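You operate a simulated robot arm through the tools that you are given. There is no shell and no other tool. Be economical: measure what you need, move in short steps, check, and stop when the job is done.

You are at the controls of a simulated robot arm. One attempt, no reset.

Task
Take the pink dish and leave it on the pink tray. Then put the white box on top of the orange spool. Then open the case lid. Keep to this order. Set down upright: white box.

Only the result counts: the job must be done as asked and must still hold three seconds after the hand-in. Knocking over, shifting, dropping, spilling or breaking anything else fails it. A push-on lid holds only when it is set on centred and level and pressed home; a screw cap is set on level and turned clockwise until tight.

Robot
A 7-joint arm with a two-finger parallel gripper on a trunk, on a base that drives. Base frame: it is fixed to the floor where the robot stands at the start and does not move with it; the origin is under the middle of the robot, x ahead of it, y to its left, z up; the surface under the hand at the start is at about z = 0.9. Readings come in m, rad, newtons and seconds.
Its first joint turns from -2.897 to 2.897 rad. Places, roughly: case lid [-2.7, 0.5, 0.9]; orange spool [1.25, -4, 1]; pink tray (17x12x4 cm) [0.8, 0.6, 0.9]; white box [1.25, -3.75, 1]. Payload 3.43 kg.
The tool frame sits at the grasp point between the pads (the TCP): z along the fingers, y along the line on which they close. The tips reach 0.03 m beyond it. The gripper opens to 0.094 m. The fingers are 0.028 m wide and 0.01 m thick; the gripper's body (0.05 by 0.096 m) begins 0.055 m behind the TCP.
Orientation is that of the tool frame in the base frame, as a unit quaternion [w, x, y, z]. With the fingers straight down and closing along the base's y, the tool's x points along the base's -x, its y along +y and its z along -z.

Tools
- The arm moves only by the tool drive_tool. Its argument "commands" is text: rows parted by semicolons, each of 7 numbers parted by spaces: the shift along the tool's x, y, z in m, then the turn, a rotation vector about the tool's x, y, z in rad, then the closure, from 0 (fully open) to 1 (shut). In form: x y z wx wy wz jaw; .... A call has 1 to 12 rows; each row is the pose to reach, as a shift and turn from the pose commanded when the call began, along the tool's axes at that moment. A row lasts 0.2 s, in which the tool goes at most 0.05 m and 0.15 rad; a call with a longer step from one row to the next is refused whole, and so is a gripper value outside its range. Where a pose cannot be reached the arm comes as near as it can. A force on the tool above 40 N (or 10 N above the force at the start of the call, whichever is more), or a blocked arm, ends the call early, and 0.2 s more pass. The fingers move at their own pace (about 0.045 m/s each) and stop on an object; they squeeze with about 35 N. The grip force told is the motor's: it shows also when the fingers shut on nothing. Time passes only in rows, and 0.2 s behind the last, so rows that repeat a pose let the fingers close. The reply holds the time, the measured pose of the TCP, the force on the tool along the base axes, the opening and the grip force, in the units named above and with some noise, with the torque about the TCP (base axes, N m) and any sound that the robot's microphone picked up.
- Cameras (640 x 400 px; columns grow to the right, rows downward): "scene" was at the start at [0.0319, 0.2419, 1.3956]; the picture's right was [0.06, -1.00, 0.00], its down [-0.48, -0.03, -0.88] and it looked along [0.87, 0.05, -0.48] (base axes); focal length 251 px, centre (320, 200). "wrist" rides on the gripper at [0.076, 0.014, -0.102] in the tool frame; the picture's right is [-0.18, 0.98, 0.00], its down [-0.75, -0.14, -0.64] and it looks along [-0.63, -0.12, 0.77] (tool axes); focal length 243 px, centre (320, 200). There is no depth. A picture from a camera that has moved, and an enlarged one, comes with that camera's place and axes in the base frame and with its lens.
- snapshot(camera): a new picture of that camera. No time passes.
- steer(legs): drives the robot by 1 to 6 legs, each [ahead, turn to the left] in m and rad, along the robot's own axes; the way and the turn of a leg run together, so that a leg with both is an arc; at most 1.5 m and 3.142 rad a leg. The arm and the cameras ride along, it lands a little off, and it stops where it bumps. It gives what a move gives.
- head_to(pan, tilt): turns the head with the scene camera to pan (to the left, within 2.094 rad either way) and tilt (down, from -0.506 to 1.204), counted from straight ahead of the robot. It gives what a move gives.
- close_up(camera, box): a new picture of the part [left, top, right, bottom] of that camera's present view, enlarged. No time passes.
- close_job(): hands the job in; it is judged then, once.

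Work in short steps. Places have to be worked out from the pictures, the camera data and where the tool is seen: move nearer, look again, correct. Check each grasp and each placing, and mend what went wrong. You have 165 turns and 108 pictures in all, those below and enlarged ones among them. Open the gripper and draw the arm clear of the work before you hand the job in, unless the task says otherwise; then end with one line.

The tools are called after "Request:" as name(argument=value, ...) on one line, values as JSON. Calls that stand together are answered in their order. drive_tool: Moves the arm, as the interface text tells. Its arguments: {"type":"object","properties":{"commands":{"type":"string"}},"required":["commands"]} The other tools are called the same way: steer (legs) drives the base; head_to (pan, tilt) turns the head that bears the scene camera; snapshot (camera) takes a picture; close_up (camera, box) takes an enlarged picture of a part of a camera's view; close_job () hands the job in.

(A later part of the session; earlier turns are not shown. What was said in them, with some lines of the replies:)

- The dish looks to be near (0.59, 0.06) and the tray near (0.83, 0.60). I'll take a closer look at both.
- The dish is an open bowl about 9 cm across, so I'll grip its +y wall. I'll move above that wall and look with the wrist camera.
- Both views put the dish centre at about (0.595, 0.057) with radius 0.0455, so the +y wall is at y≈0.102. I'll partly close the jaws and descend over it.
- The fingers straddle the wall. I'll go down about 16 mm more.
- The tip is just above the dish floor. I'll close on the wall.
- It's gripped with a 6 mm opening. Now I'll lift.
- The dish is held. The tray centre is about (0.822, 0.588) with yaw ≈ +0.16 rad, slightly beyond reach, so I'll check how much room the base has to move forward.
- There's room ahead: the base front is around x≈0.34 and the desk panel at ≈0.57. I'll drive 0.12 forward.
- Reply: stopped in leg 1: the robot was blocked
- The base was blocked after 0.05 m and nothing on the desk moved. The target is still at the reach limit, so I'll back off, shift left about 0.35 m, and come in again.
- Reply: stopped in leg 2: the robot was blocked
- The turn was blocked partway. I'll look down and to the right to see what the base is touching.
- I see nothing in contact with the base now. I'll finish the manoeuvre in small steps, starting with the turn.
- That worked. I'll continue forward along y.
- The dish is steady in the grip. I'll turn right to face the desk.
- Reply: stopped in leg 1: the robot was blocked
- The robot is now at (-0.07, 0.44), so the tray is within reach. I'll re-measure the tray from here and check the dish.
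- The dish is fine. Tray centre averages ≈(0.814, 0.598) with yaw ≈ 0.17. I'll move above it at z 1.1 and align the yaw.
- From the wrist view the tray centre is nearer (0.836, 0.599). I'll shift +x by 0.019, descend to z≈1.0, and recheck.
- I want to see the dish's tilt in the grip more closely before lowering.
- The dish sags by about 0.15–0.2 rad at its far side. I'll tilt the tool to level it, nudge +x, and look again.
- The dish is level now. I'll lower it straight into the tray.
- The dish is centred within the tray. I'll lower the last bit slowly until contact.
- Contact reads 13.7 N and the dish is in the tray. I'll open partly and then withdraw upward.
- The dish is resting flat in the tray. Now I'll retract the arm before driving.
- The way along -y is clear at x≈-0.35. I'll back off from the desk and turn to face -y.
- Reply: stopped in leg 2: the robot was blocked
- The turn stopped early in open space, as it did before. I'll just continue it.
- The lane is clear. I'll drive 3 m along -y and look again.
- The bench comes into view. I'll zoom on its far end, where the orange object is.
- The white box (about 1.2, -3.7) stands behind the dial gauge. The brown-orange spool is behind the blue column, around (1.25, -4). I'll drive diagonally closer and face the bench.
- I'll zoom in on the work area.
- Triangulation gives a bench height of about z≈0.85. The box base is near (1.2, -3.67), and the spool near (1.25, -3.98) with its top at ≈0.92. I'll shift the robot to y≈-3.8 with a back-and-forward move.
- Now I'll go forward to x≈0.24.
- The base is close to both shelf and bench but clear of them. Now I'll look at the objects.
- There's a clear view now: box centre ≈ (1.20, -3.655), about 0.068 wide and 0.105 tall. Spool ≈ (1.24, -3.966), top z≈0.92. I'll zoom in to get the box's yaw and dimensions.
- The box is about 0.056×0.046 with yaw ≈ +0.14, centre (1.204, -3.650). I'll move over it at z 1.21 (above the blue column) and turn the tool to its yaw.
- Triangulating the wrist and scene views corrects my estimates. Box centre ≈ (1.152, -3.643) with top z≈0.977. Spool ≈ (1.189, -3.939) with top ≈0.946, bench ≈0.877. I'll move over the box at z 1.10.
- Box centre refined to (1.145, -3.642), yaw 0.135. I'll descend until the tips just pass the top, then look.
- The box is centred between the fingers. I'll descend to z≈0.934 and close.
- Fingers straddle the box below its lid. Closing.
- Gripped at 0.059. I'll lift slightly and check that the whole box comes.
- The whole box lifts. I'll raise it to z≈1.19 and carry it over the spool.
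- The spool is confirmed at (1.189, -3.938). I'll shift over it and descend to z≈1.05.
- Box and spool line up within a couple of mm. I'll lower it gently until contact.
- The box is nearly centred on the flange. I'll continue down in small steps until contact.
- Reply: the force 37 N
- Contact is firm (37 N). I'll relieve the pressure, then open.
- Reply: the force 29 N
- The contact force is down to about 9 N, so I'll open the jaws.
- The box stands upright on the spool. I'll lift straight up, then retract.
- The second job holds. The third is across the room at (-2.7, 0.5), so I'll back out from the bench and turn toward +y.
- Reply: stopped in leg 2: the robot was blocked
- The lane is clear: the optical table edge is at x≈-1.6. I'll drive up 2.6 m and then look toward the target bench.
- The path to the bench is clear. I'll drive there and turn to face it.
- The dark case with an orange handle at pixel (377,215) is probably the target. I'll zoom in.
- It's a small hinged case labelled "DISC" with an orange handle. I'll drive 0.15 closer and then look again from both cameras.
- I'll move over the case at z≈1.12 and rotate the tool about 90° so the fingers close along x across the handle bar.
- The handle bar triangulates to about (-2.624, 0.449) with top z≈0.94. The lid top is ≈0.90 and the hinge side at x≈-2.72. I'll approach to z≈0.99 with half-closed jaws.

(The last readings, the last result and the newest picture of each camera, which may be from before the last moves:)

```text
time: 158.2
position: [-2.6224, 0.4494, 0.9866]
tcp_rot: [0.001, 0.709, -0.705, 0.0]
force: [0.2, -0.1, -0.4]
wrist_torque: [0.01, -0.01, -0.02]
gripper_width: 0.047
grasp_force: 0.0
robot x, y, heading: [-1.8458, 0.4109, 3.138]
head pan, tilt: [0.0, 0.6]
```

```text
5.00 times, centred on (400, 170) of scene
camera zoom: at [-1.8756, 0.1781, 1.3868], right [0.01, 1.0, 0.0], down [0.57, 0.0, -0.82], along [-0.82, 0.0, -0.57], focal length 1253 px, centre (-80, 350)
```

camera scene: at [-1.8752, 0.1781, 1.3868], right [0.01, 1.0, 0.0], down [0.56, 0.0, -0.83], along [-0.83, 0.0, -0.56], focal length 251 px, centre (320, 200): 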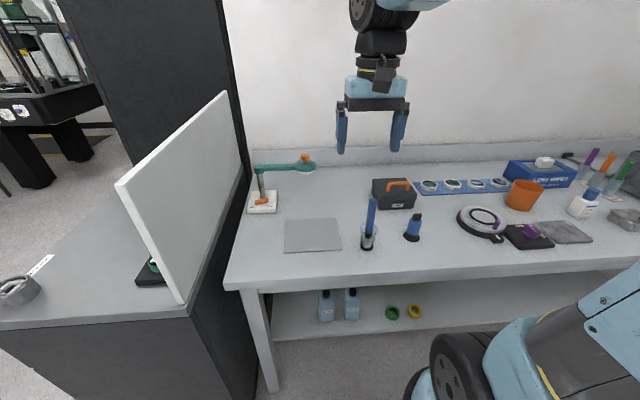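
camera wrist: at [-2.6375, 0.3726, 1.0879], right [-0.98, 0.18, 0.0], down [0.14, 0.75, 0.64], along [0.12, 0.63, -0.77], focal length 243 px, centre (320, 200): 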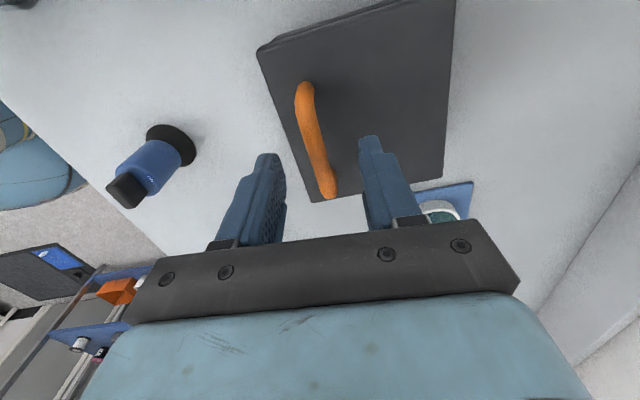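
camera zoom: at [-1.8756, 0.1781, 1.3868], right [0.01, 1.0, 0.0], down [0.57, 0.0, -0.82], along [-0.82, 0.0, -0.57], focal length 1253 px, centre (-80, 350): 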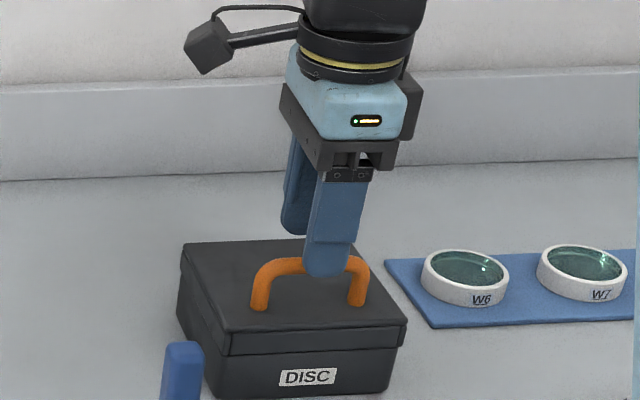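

The bar lies midway between the fingers. I'll descend and close.

Request:
drive_tool(commands="0.003 0 0.02 0 0 0 0.5; 0.003 0 0.035 0 0 0 0.5; 0.003 0 0.043 0 0 0 0.5; 0.003 0 0.043 0 0 0 0.7; 0.003 0 0.043 0 0 0 0.9; 0.003 0 0.043 0 0 0 1; 0.003 0 0.043 0 0 0 1; 0.003 0 0.043 0 0 0 1")

Request:
close_up(camera="scene", box=[360, 130, 440, 210])

```text
time: 160.0
position: [-2.6221, 0.4454, 0.9458]
tcp_rot: [0.0, 0.709, -0.705, 0.001]
force: [27.4, 0.8, 22.9]
wrist_torque: [-0.09, 0.35, 0.97]
gripper_width: 0.0173
grasp_force: 44.9
robot x, y, heading: [-1.8475, 0.4127, 3.138]
head pan, tilt: [0.0, 0.6]
```

```text
5.00 times, centred on (400, 170) of scene
camera zoom: at [-1.873, 0.1781, 1.3868], right [0.01, 1.0, 0.0], down [0.56, 0.0, -0.83], along [-0.83, 0.0, -0.56], focal length 1253 px, centre (-80, 350)
```

zoom: 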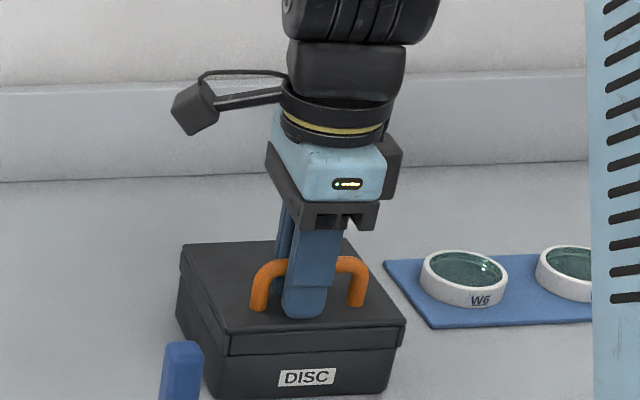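

Gripped, but the readings show a side load of about 27 N and 23 N up, so I'm slightly off centre. I'll ease the tool +x and up a little.

Request:
drive_tool(commands="0 -0.002 -0.001 0 0 0 1; 0 -0.003 -0.002 0 0 0 1; 0 -0.003 -0.002 0 0 0 1")

```text
time: 160.8
position: [-2.6213, 0.4456, 0.9452]
tcp_rot: [0.0, 0.709, -0.705, 0.0]
force: [2.4, 8.3, -5.7]
wrist_torque: [0.13, -0.56, 0.99]
gripper_width: 0.0173
grasp_force: 45.1
robot x, y, heading: [-1.8472, 0.4088, 3.137]
head pan, tilt: [0.0, 0.6]
```

The forces are small now. I'll start lifting along the arc about a rear hinge (radius ≈0.108), first to about 15°.

Request:
drive_tool(commands="0 0.002 -0.004 0 0 0 1; 0 0.0045 -0.0085 0 0 0 1; 0 0.007 -0.0125 0 0 0 1; 0 0.0095 -0.0165 0 0 0 1; 0 0.0125 -0.020 0 0 0 1; 0 0.0152 -0.024 0 0 0 1")

Request:
close_up(camera="scene", box=[350, 120, 450, 210])

```text
time: 162.2
position: [-2.6369, 0.4441, 0.97]
tcp_rot: [0.0, 0.708, -0.706, 0.0]
force: [-6.7, -2.0, -12.7]
wrist_torque: [-0.05, -0.45, 0.93]
gripper_width: 0.0175
grasp_force: 45.0
robot x, y, heading: [-1.8481, 0.4096, 3.139]
head pan, tilt: [0.0, 0.6]
```

```text
4.44 times, centred on (400, 165) of scene
camera zoom: at [-1.8766, 0.1781, 1.3867], right [0.01, 1.0, 0.0], down [0.57, 0.0, -0.82], along [-0.82, 0.0, -0.57], focal length 1114 px, centre (-36, 356)
```

zoom: 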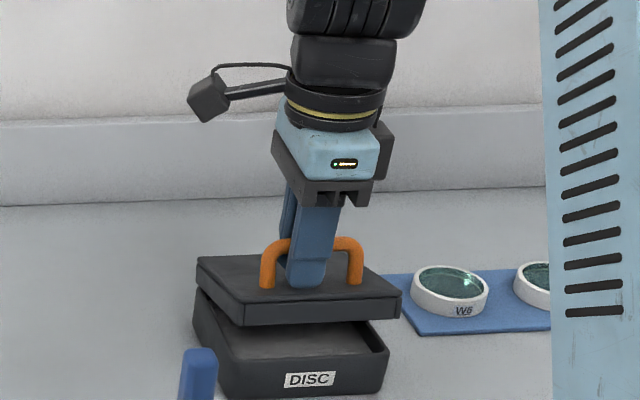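

The lid is rising as if hinged at the back. I'll continue along the arc to about 45°.

Request:
drive_tool(commands="0 0.003 -0.0035 0 0 0 1; 0 0.0063 -0.007 0 0 0 1; 0 0.0132 -0.0134 0 0 0 1; 0 0.0206 -0.0192 0 0 0 1; 0 0.0285 -0.0244 0 0 0 1; 0 0.0368 -0.0288 0 0 0 1; 0 0.0455 -0.0325 0 0 0 1")

Request:
close_up(camera="scene", box=[350, 110, 450, 210])

```text
time: 163.8
position: [-2.6808, 0.4433, 1.0052]
tcp_rot: [0.0, 0.71, -0.704, -0.001]
force: [7.7, -22.8, 14.8]
wrist_torque: [-0.42, -0.11, 1.28]
gripper_width: 0.0129
grasp_force: 45.0
robot x, y, heading: [-1.8489, 0.4129, 3.14]
head pan, tilt: [0.0, 0.6]
```

```text
4.00 times, centred on (400, 160) of scene
camera zoom: at [-1.8743, 0.1772, 1.3866], right [0.0, 1.0, 0.0], down [0.56, 0.0, -0.83], along [-0.83, 0.0, -0.56], focal length 1002 px, centre (0, 360)
```

zoom: 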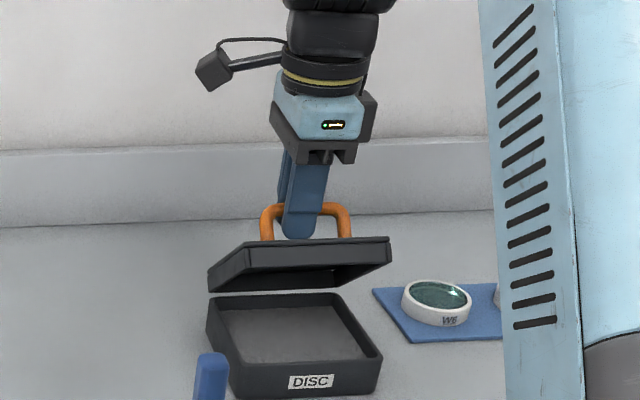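

The lid is hinged at the back and about 40° open. A sideways load reflects the case's slight yaw, so I'll correct y and continue the arc.

Request:
drive_tool(commands="0.002 0 -0.001 0 0 0 1; 0.004 0.001 -0.003 0 0 0 1; 0.004 0.0089 -0.006 0 0 0 1; 0.005 0.0181 -0.008 0 0 0 1; 0.005 0.0274 -0.0093 0 0 0 1; 0.006 0.0369 -0.0098 0 0 0 1")

Request:
close_up(camera="scene", box=[350, 110, 450, 210])

Request:
snapshot(camera="wrist")

```text
time: 165.2
position: [-2.7199, 0.4399, 1.0136]
tcp_rot: [0.0, 0.707, -0.707, 0.002]
force: [0.5, 4.2, -10.0]
wrist_torque: [0.19, 0.0, 1.27]
gripper_width: 0.0123
grasp_force: 44.9
robot x, y, heading: [-1.8442, 0.4122, 3.134]
head pan, tilt: [0.0, 0.6]
```

```text
4.00 times, centred on (400, 160) of scene
camera zoom: at [-1.8762, 0.1783, 1.3868], right [0.01, 1.0, 0.0], down [0.57, 0.0, -0.82], along [-0.82, 0.0, -0.57], focal length 1002 px, centre (0, 360)
```

zoom: 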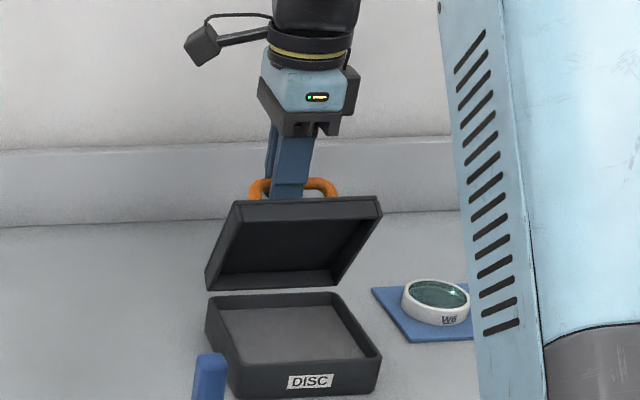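

```text
27 pictures are left
camera wrist: at [-2.7335, 0.3636, 1.1148], right [-0.98, 0.18, 0.0], down [0.14, 0.75, 0.64], along [0.12, 0.63, -0.77], focal length 243 px, centre (320, 200)
```

wrist: 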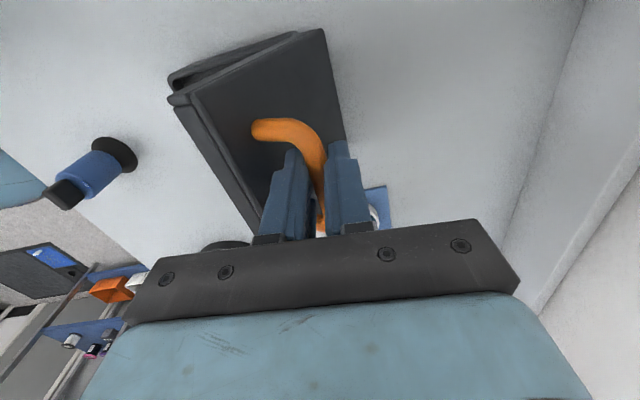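

About 62° open with low forces. I'll continue on the arc toward 85°.

Request:
drive_tool(commands="0 0.0047 0 0 0 0 1; 0.0005 0.0094 0.0003 0 0 0 1; 0.001 0.014 0.0008 0 0 0 1; 0.001 0.0187 0.0015 0 0 0 1; 0.001 0.0233 0.0024 0 0 0 1; 0.002 0.0279 0.0034 0 0 0 1; 0.002 0.0325 0.0048 0 0 0 1; 0.002 0.037 0.0062 0 0 0 1")

Request:
close_up(camera="scene", box=[350, 110, 450, 210])

```text
time: 167.0
position: [-2.7569, 0.4367, 1.0072]
tcp_rot: [0.001, 0.709, -0.705, -0.001]
force: [-0.7, 6.0, 3.2]
wrist_torque: [-0.08, -0.05, 1.29]
gripper_width: 0.0122
grasp_force: 45.3
robot x, y, heading: [-1.8432, 0.413, 3.14]
head pan, tilt: [0.0, 0.6]
```

```text
4.00 times, centred on (400, 160) of scene
camera zoom: at [-1.8757, 0.1784, 1.3868], right [0.01, 1.0, 0.0], down [0.57, 0.0, -0.82], along [-0.82, 0.0, -0.57], focal length 1002 px, centre (0, 360)
```

zoom: 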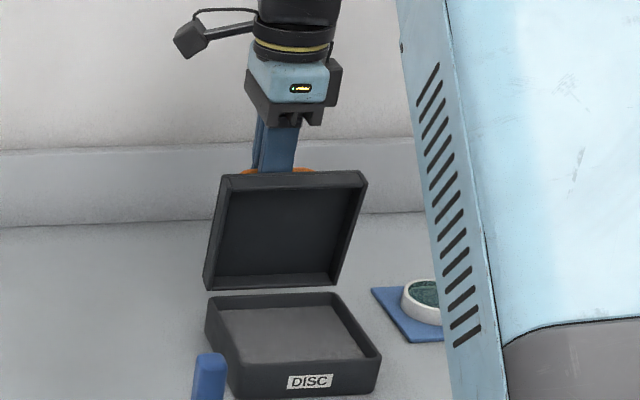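

About 84° open. I'll go past vertical to about 105° so it stays open by itself.

Request:
drive_tool(commands="0 0.0044 0.0016 0 0 0 1; 0.0005 0.0087 0.0035 0 0 0 1; 0.0005 0.013 0.0056 0 0 0 1; 0.001 0.0171 0.0078 0 0 0 1; 0.001 0.0212 0.0102 0 0 0 1; 0.001 0.0251 0.0128 0 0 0 1; 0.0015 0.029 0.0156 0 0 0 1; 0.0015 0.0326 0.0185 0 0 0 1")

Request:
close_up(camera="scene", box=[350, 110, 450, 210])

Request:
snapshot(camera="wrist")

```text
time: 168.8
position: [-2.789, 0.4346, 0.987]
tcp_rot: [0.0, 0.709, -0.705, 0.0]
force: [0.4, 3.8, -0.7]
wrist_torque: [-0.09, -0.01, 1.3]
gripper_width: 0.0124
grasp_force: 44.6
robot x, y, heading: [-1.8467, 0.4127, 3.137]
head pan, tilt: [0.0, 0.6]
```

```text
4.00 times, centred on (400, 160) of scene
camera zoom: at [-1.8757, 0.1783, 1.3868], right [0.01, 1.0, 0.0], down [0.57, 0.0, -0.82], along [-0.82, 0.0, -0.57], focal length 1002 px, centre (0, 360)
```

zoom: 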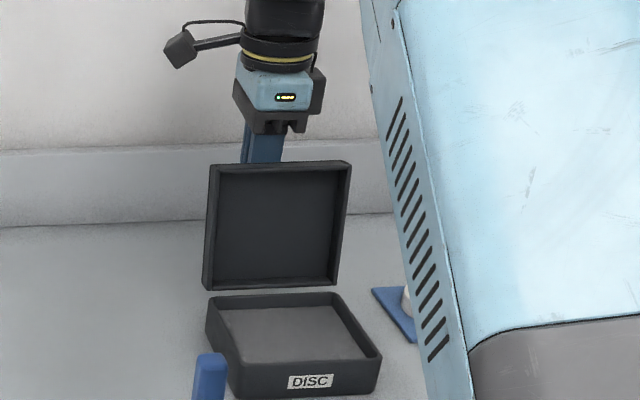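

```text
24 pictures are left
camera wrist: at [-2.8031, 0.358, 1.0898], right [-0.98, 0.18, 0.0], down [0.14, 0.75, 0.64], along [0.12, 0.63, -0.77], focal length 243 px, centre (320, 200)
```

wrist: 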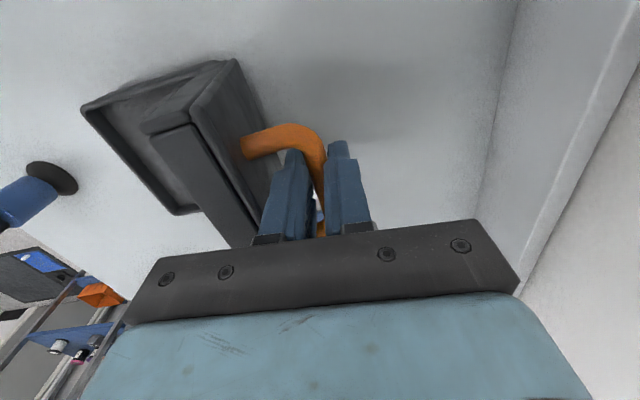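

The lid is past vertical. I'll open the jaws slightly to see whether it holds by itself.

Request:
drive_tool(commands="0 0 0 0 0 0 0.85; 0 0 0 0 0 0 0.72; 0 0 0 0 0 0 0.7; 0 0 0 0 0 0 0.7; 0 0 0 0 0 0 0.7")

Request:
snapshot(camera="wrist")

Request:
close_up(camera="scene", box=[350, 110, 450, 210])

```text
time: 170.0
position: [-2.7898, 0.4343, 0.9874]
tcp_rot: [0.0, 0.709, -0.705, 0.0]
force: [-0.1, -0.3, -0.3]
wrist_torque: [0.02, 0.02, 0.01]
gripper_width: 0.0281
grasp_force: 0.1
robot x, y, heading: [-1.8445, 0.4142, 3.14]
head pan, tilt: [0.0, 0.6]
```

```text
23 pictures are left
camera wrist: at [-2.8031, 0.3584, 1.0902], right [-0.98, 0.18, 0.0], down [0.14, 0.75, 0.64], along [0.12, 0.63, -0.77], focal length 243 px, centre (320, 200)
```

wrist: 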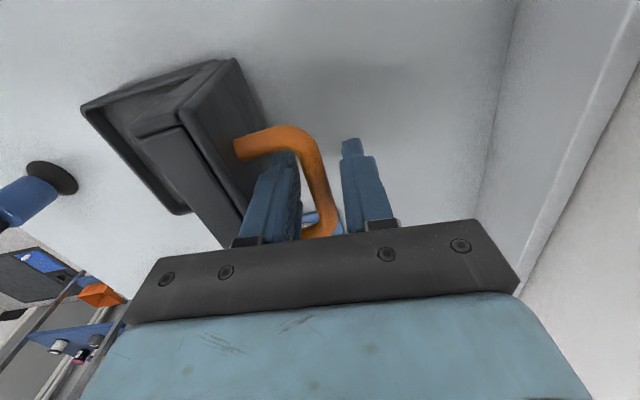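

```text
4.00 times, centred on (400, 160) of scene
camera zoom: at [-1.8757, 0.1781, 1.3868], right [0.01, 1.0, 0.0], down [0.57, 0.0, -0.82], along [-0.82, 0.0, -0.57], focal length 1002 px, centre (0, 360)
```

zoom: 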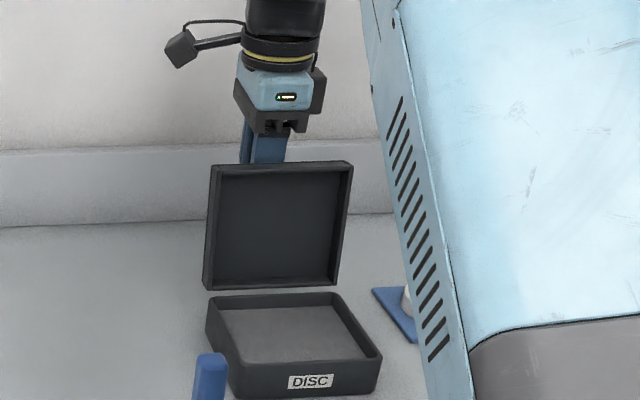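

The lid holds with zero contact force. I'll withdraw straight up, keeping clear of the bar and the lid edge.

Request:
drive_tool(commands="0 0.003 -0.003 0 0 0 0.7; 0 0.003 -0.012 0 0 0 0.7; 0 0.003 -0.025 0 0 0 0.7; 0 0.003 -0.04 0 0 0 0.7; 0 0.003 -0.065 0 0 0 0.7; 0 0.003 -0.1 0 0 0 0.7; 0 0.003 -0.14 0 0 0 0.7; 0 0.003 -0.18 0 0 0 0.7; 0 0.003 -0.22 0 0 0 0.7; 0 0.003 -0.22 0 0 0 0.7")

Request:
close_up(camera="scene", box=[330, 100, 470, 220])

```text
time: 172.2
position: [-2.7917, 0.4363, 1.2072]
tcp_rot: [0.0, 0.709, -0.705, -0.001]
force: [-0.1, 0.0, -0.1]
wrist_torque: [0.02, -0.04, -0.01]
gripper_width: 0.0282
grasp_force: 0.1
robot x, y, heading: [-1.8454, 0.4153, 3.136]
head pan, tilt: [0.0, 0.6]
```

```text
3.33 times, centred on (400, 160) of scene
camera zoom: at [-1.8757, 0.1781, 1.3868], right [0.01, 1.0, 0.0], down [0.57, 0.0, -0.82], along [-0.82, 0.0, -0.57], focal length 835 px, centre (53, 333)
```

zoom: 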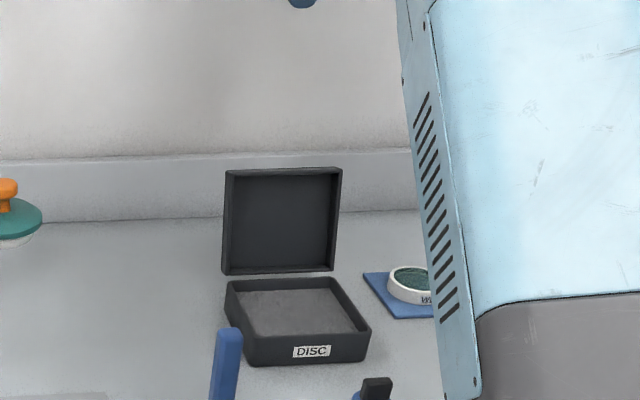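

The lid stays open. I'll draw the arm back clear of the work with the gripper open, then do a final check.

Request:
drive_tool(commands="0 -0.04 0 0 0 0 0.4; 0 -0.08 0 0 0 0 0; 0 -0.12 0 0 0 0 0; 0 -0.16 0 0 0 0 0; 0 -0.2 0 0 0 0 0; 0 -0.24 0 0 0 0 0; 0 -0.28 0 0 0 0 0; 0 -0.32 0 0 0 0 0; 0 -0.36 0 0 0 0 0; 0 -0.4 0 0 0 0 0; 0 -0.4 0 0 0 0 0")

Request:
snapshot(camera="scene")

```text
time: 174.6
position: [-2.3902, 0.4366, 1.2073]
tcp_rot: [0.0, 0.709, -0.705, 0.0]
force: [-0.5, 1.2, 0.8]
wrist_torque: [-0.01, -0.01, 0.01]
gripper_width: 0.0939
grasp_force: 0.0
robot x, y, heading: [-1.844, 0.4117, 3.136]
head pan, tilt: [0.0, 0.6]
```

```text
20 pictures are left
camera scene: at [-1.8751, 0.1781, 1.3868], right [0.01, 1.0, 0.0], down [0.57, 0.0, -0.82], along [-0.82, 0.0, -0.57], focal length 251 px, centre (320, 200)
```

scene: 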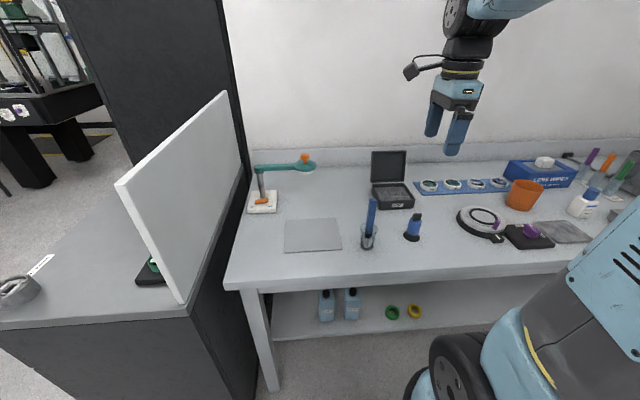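

All three jobs look done: the lid stays open, the arm is clear, and nothing else on this bench has moved. I'm handing in.

Request:
close_job()

```text
The job is handed in.
```

I put the pink dish in the pink tray, stood the white box upright on the orange spool and left the case lid open, in that order; the job is handed in, and I saw nothing else get knocked or moved.
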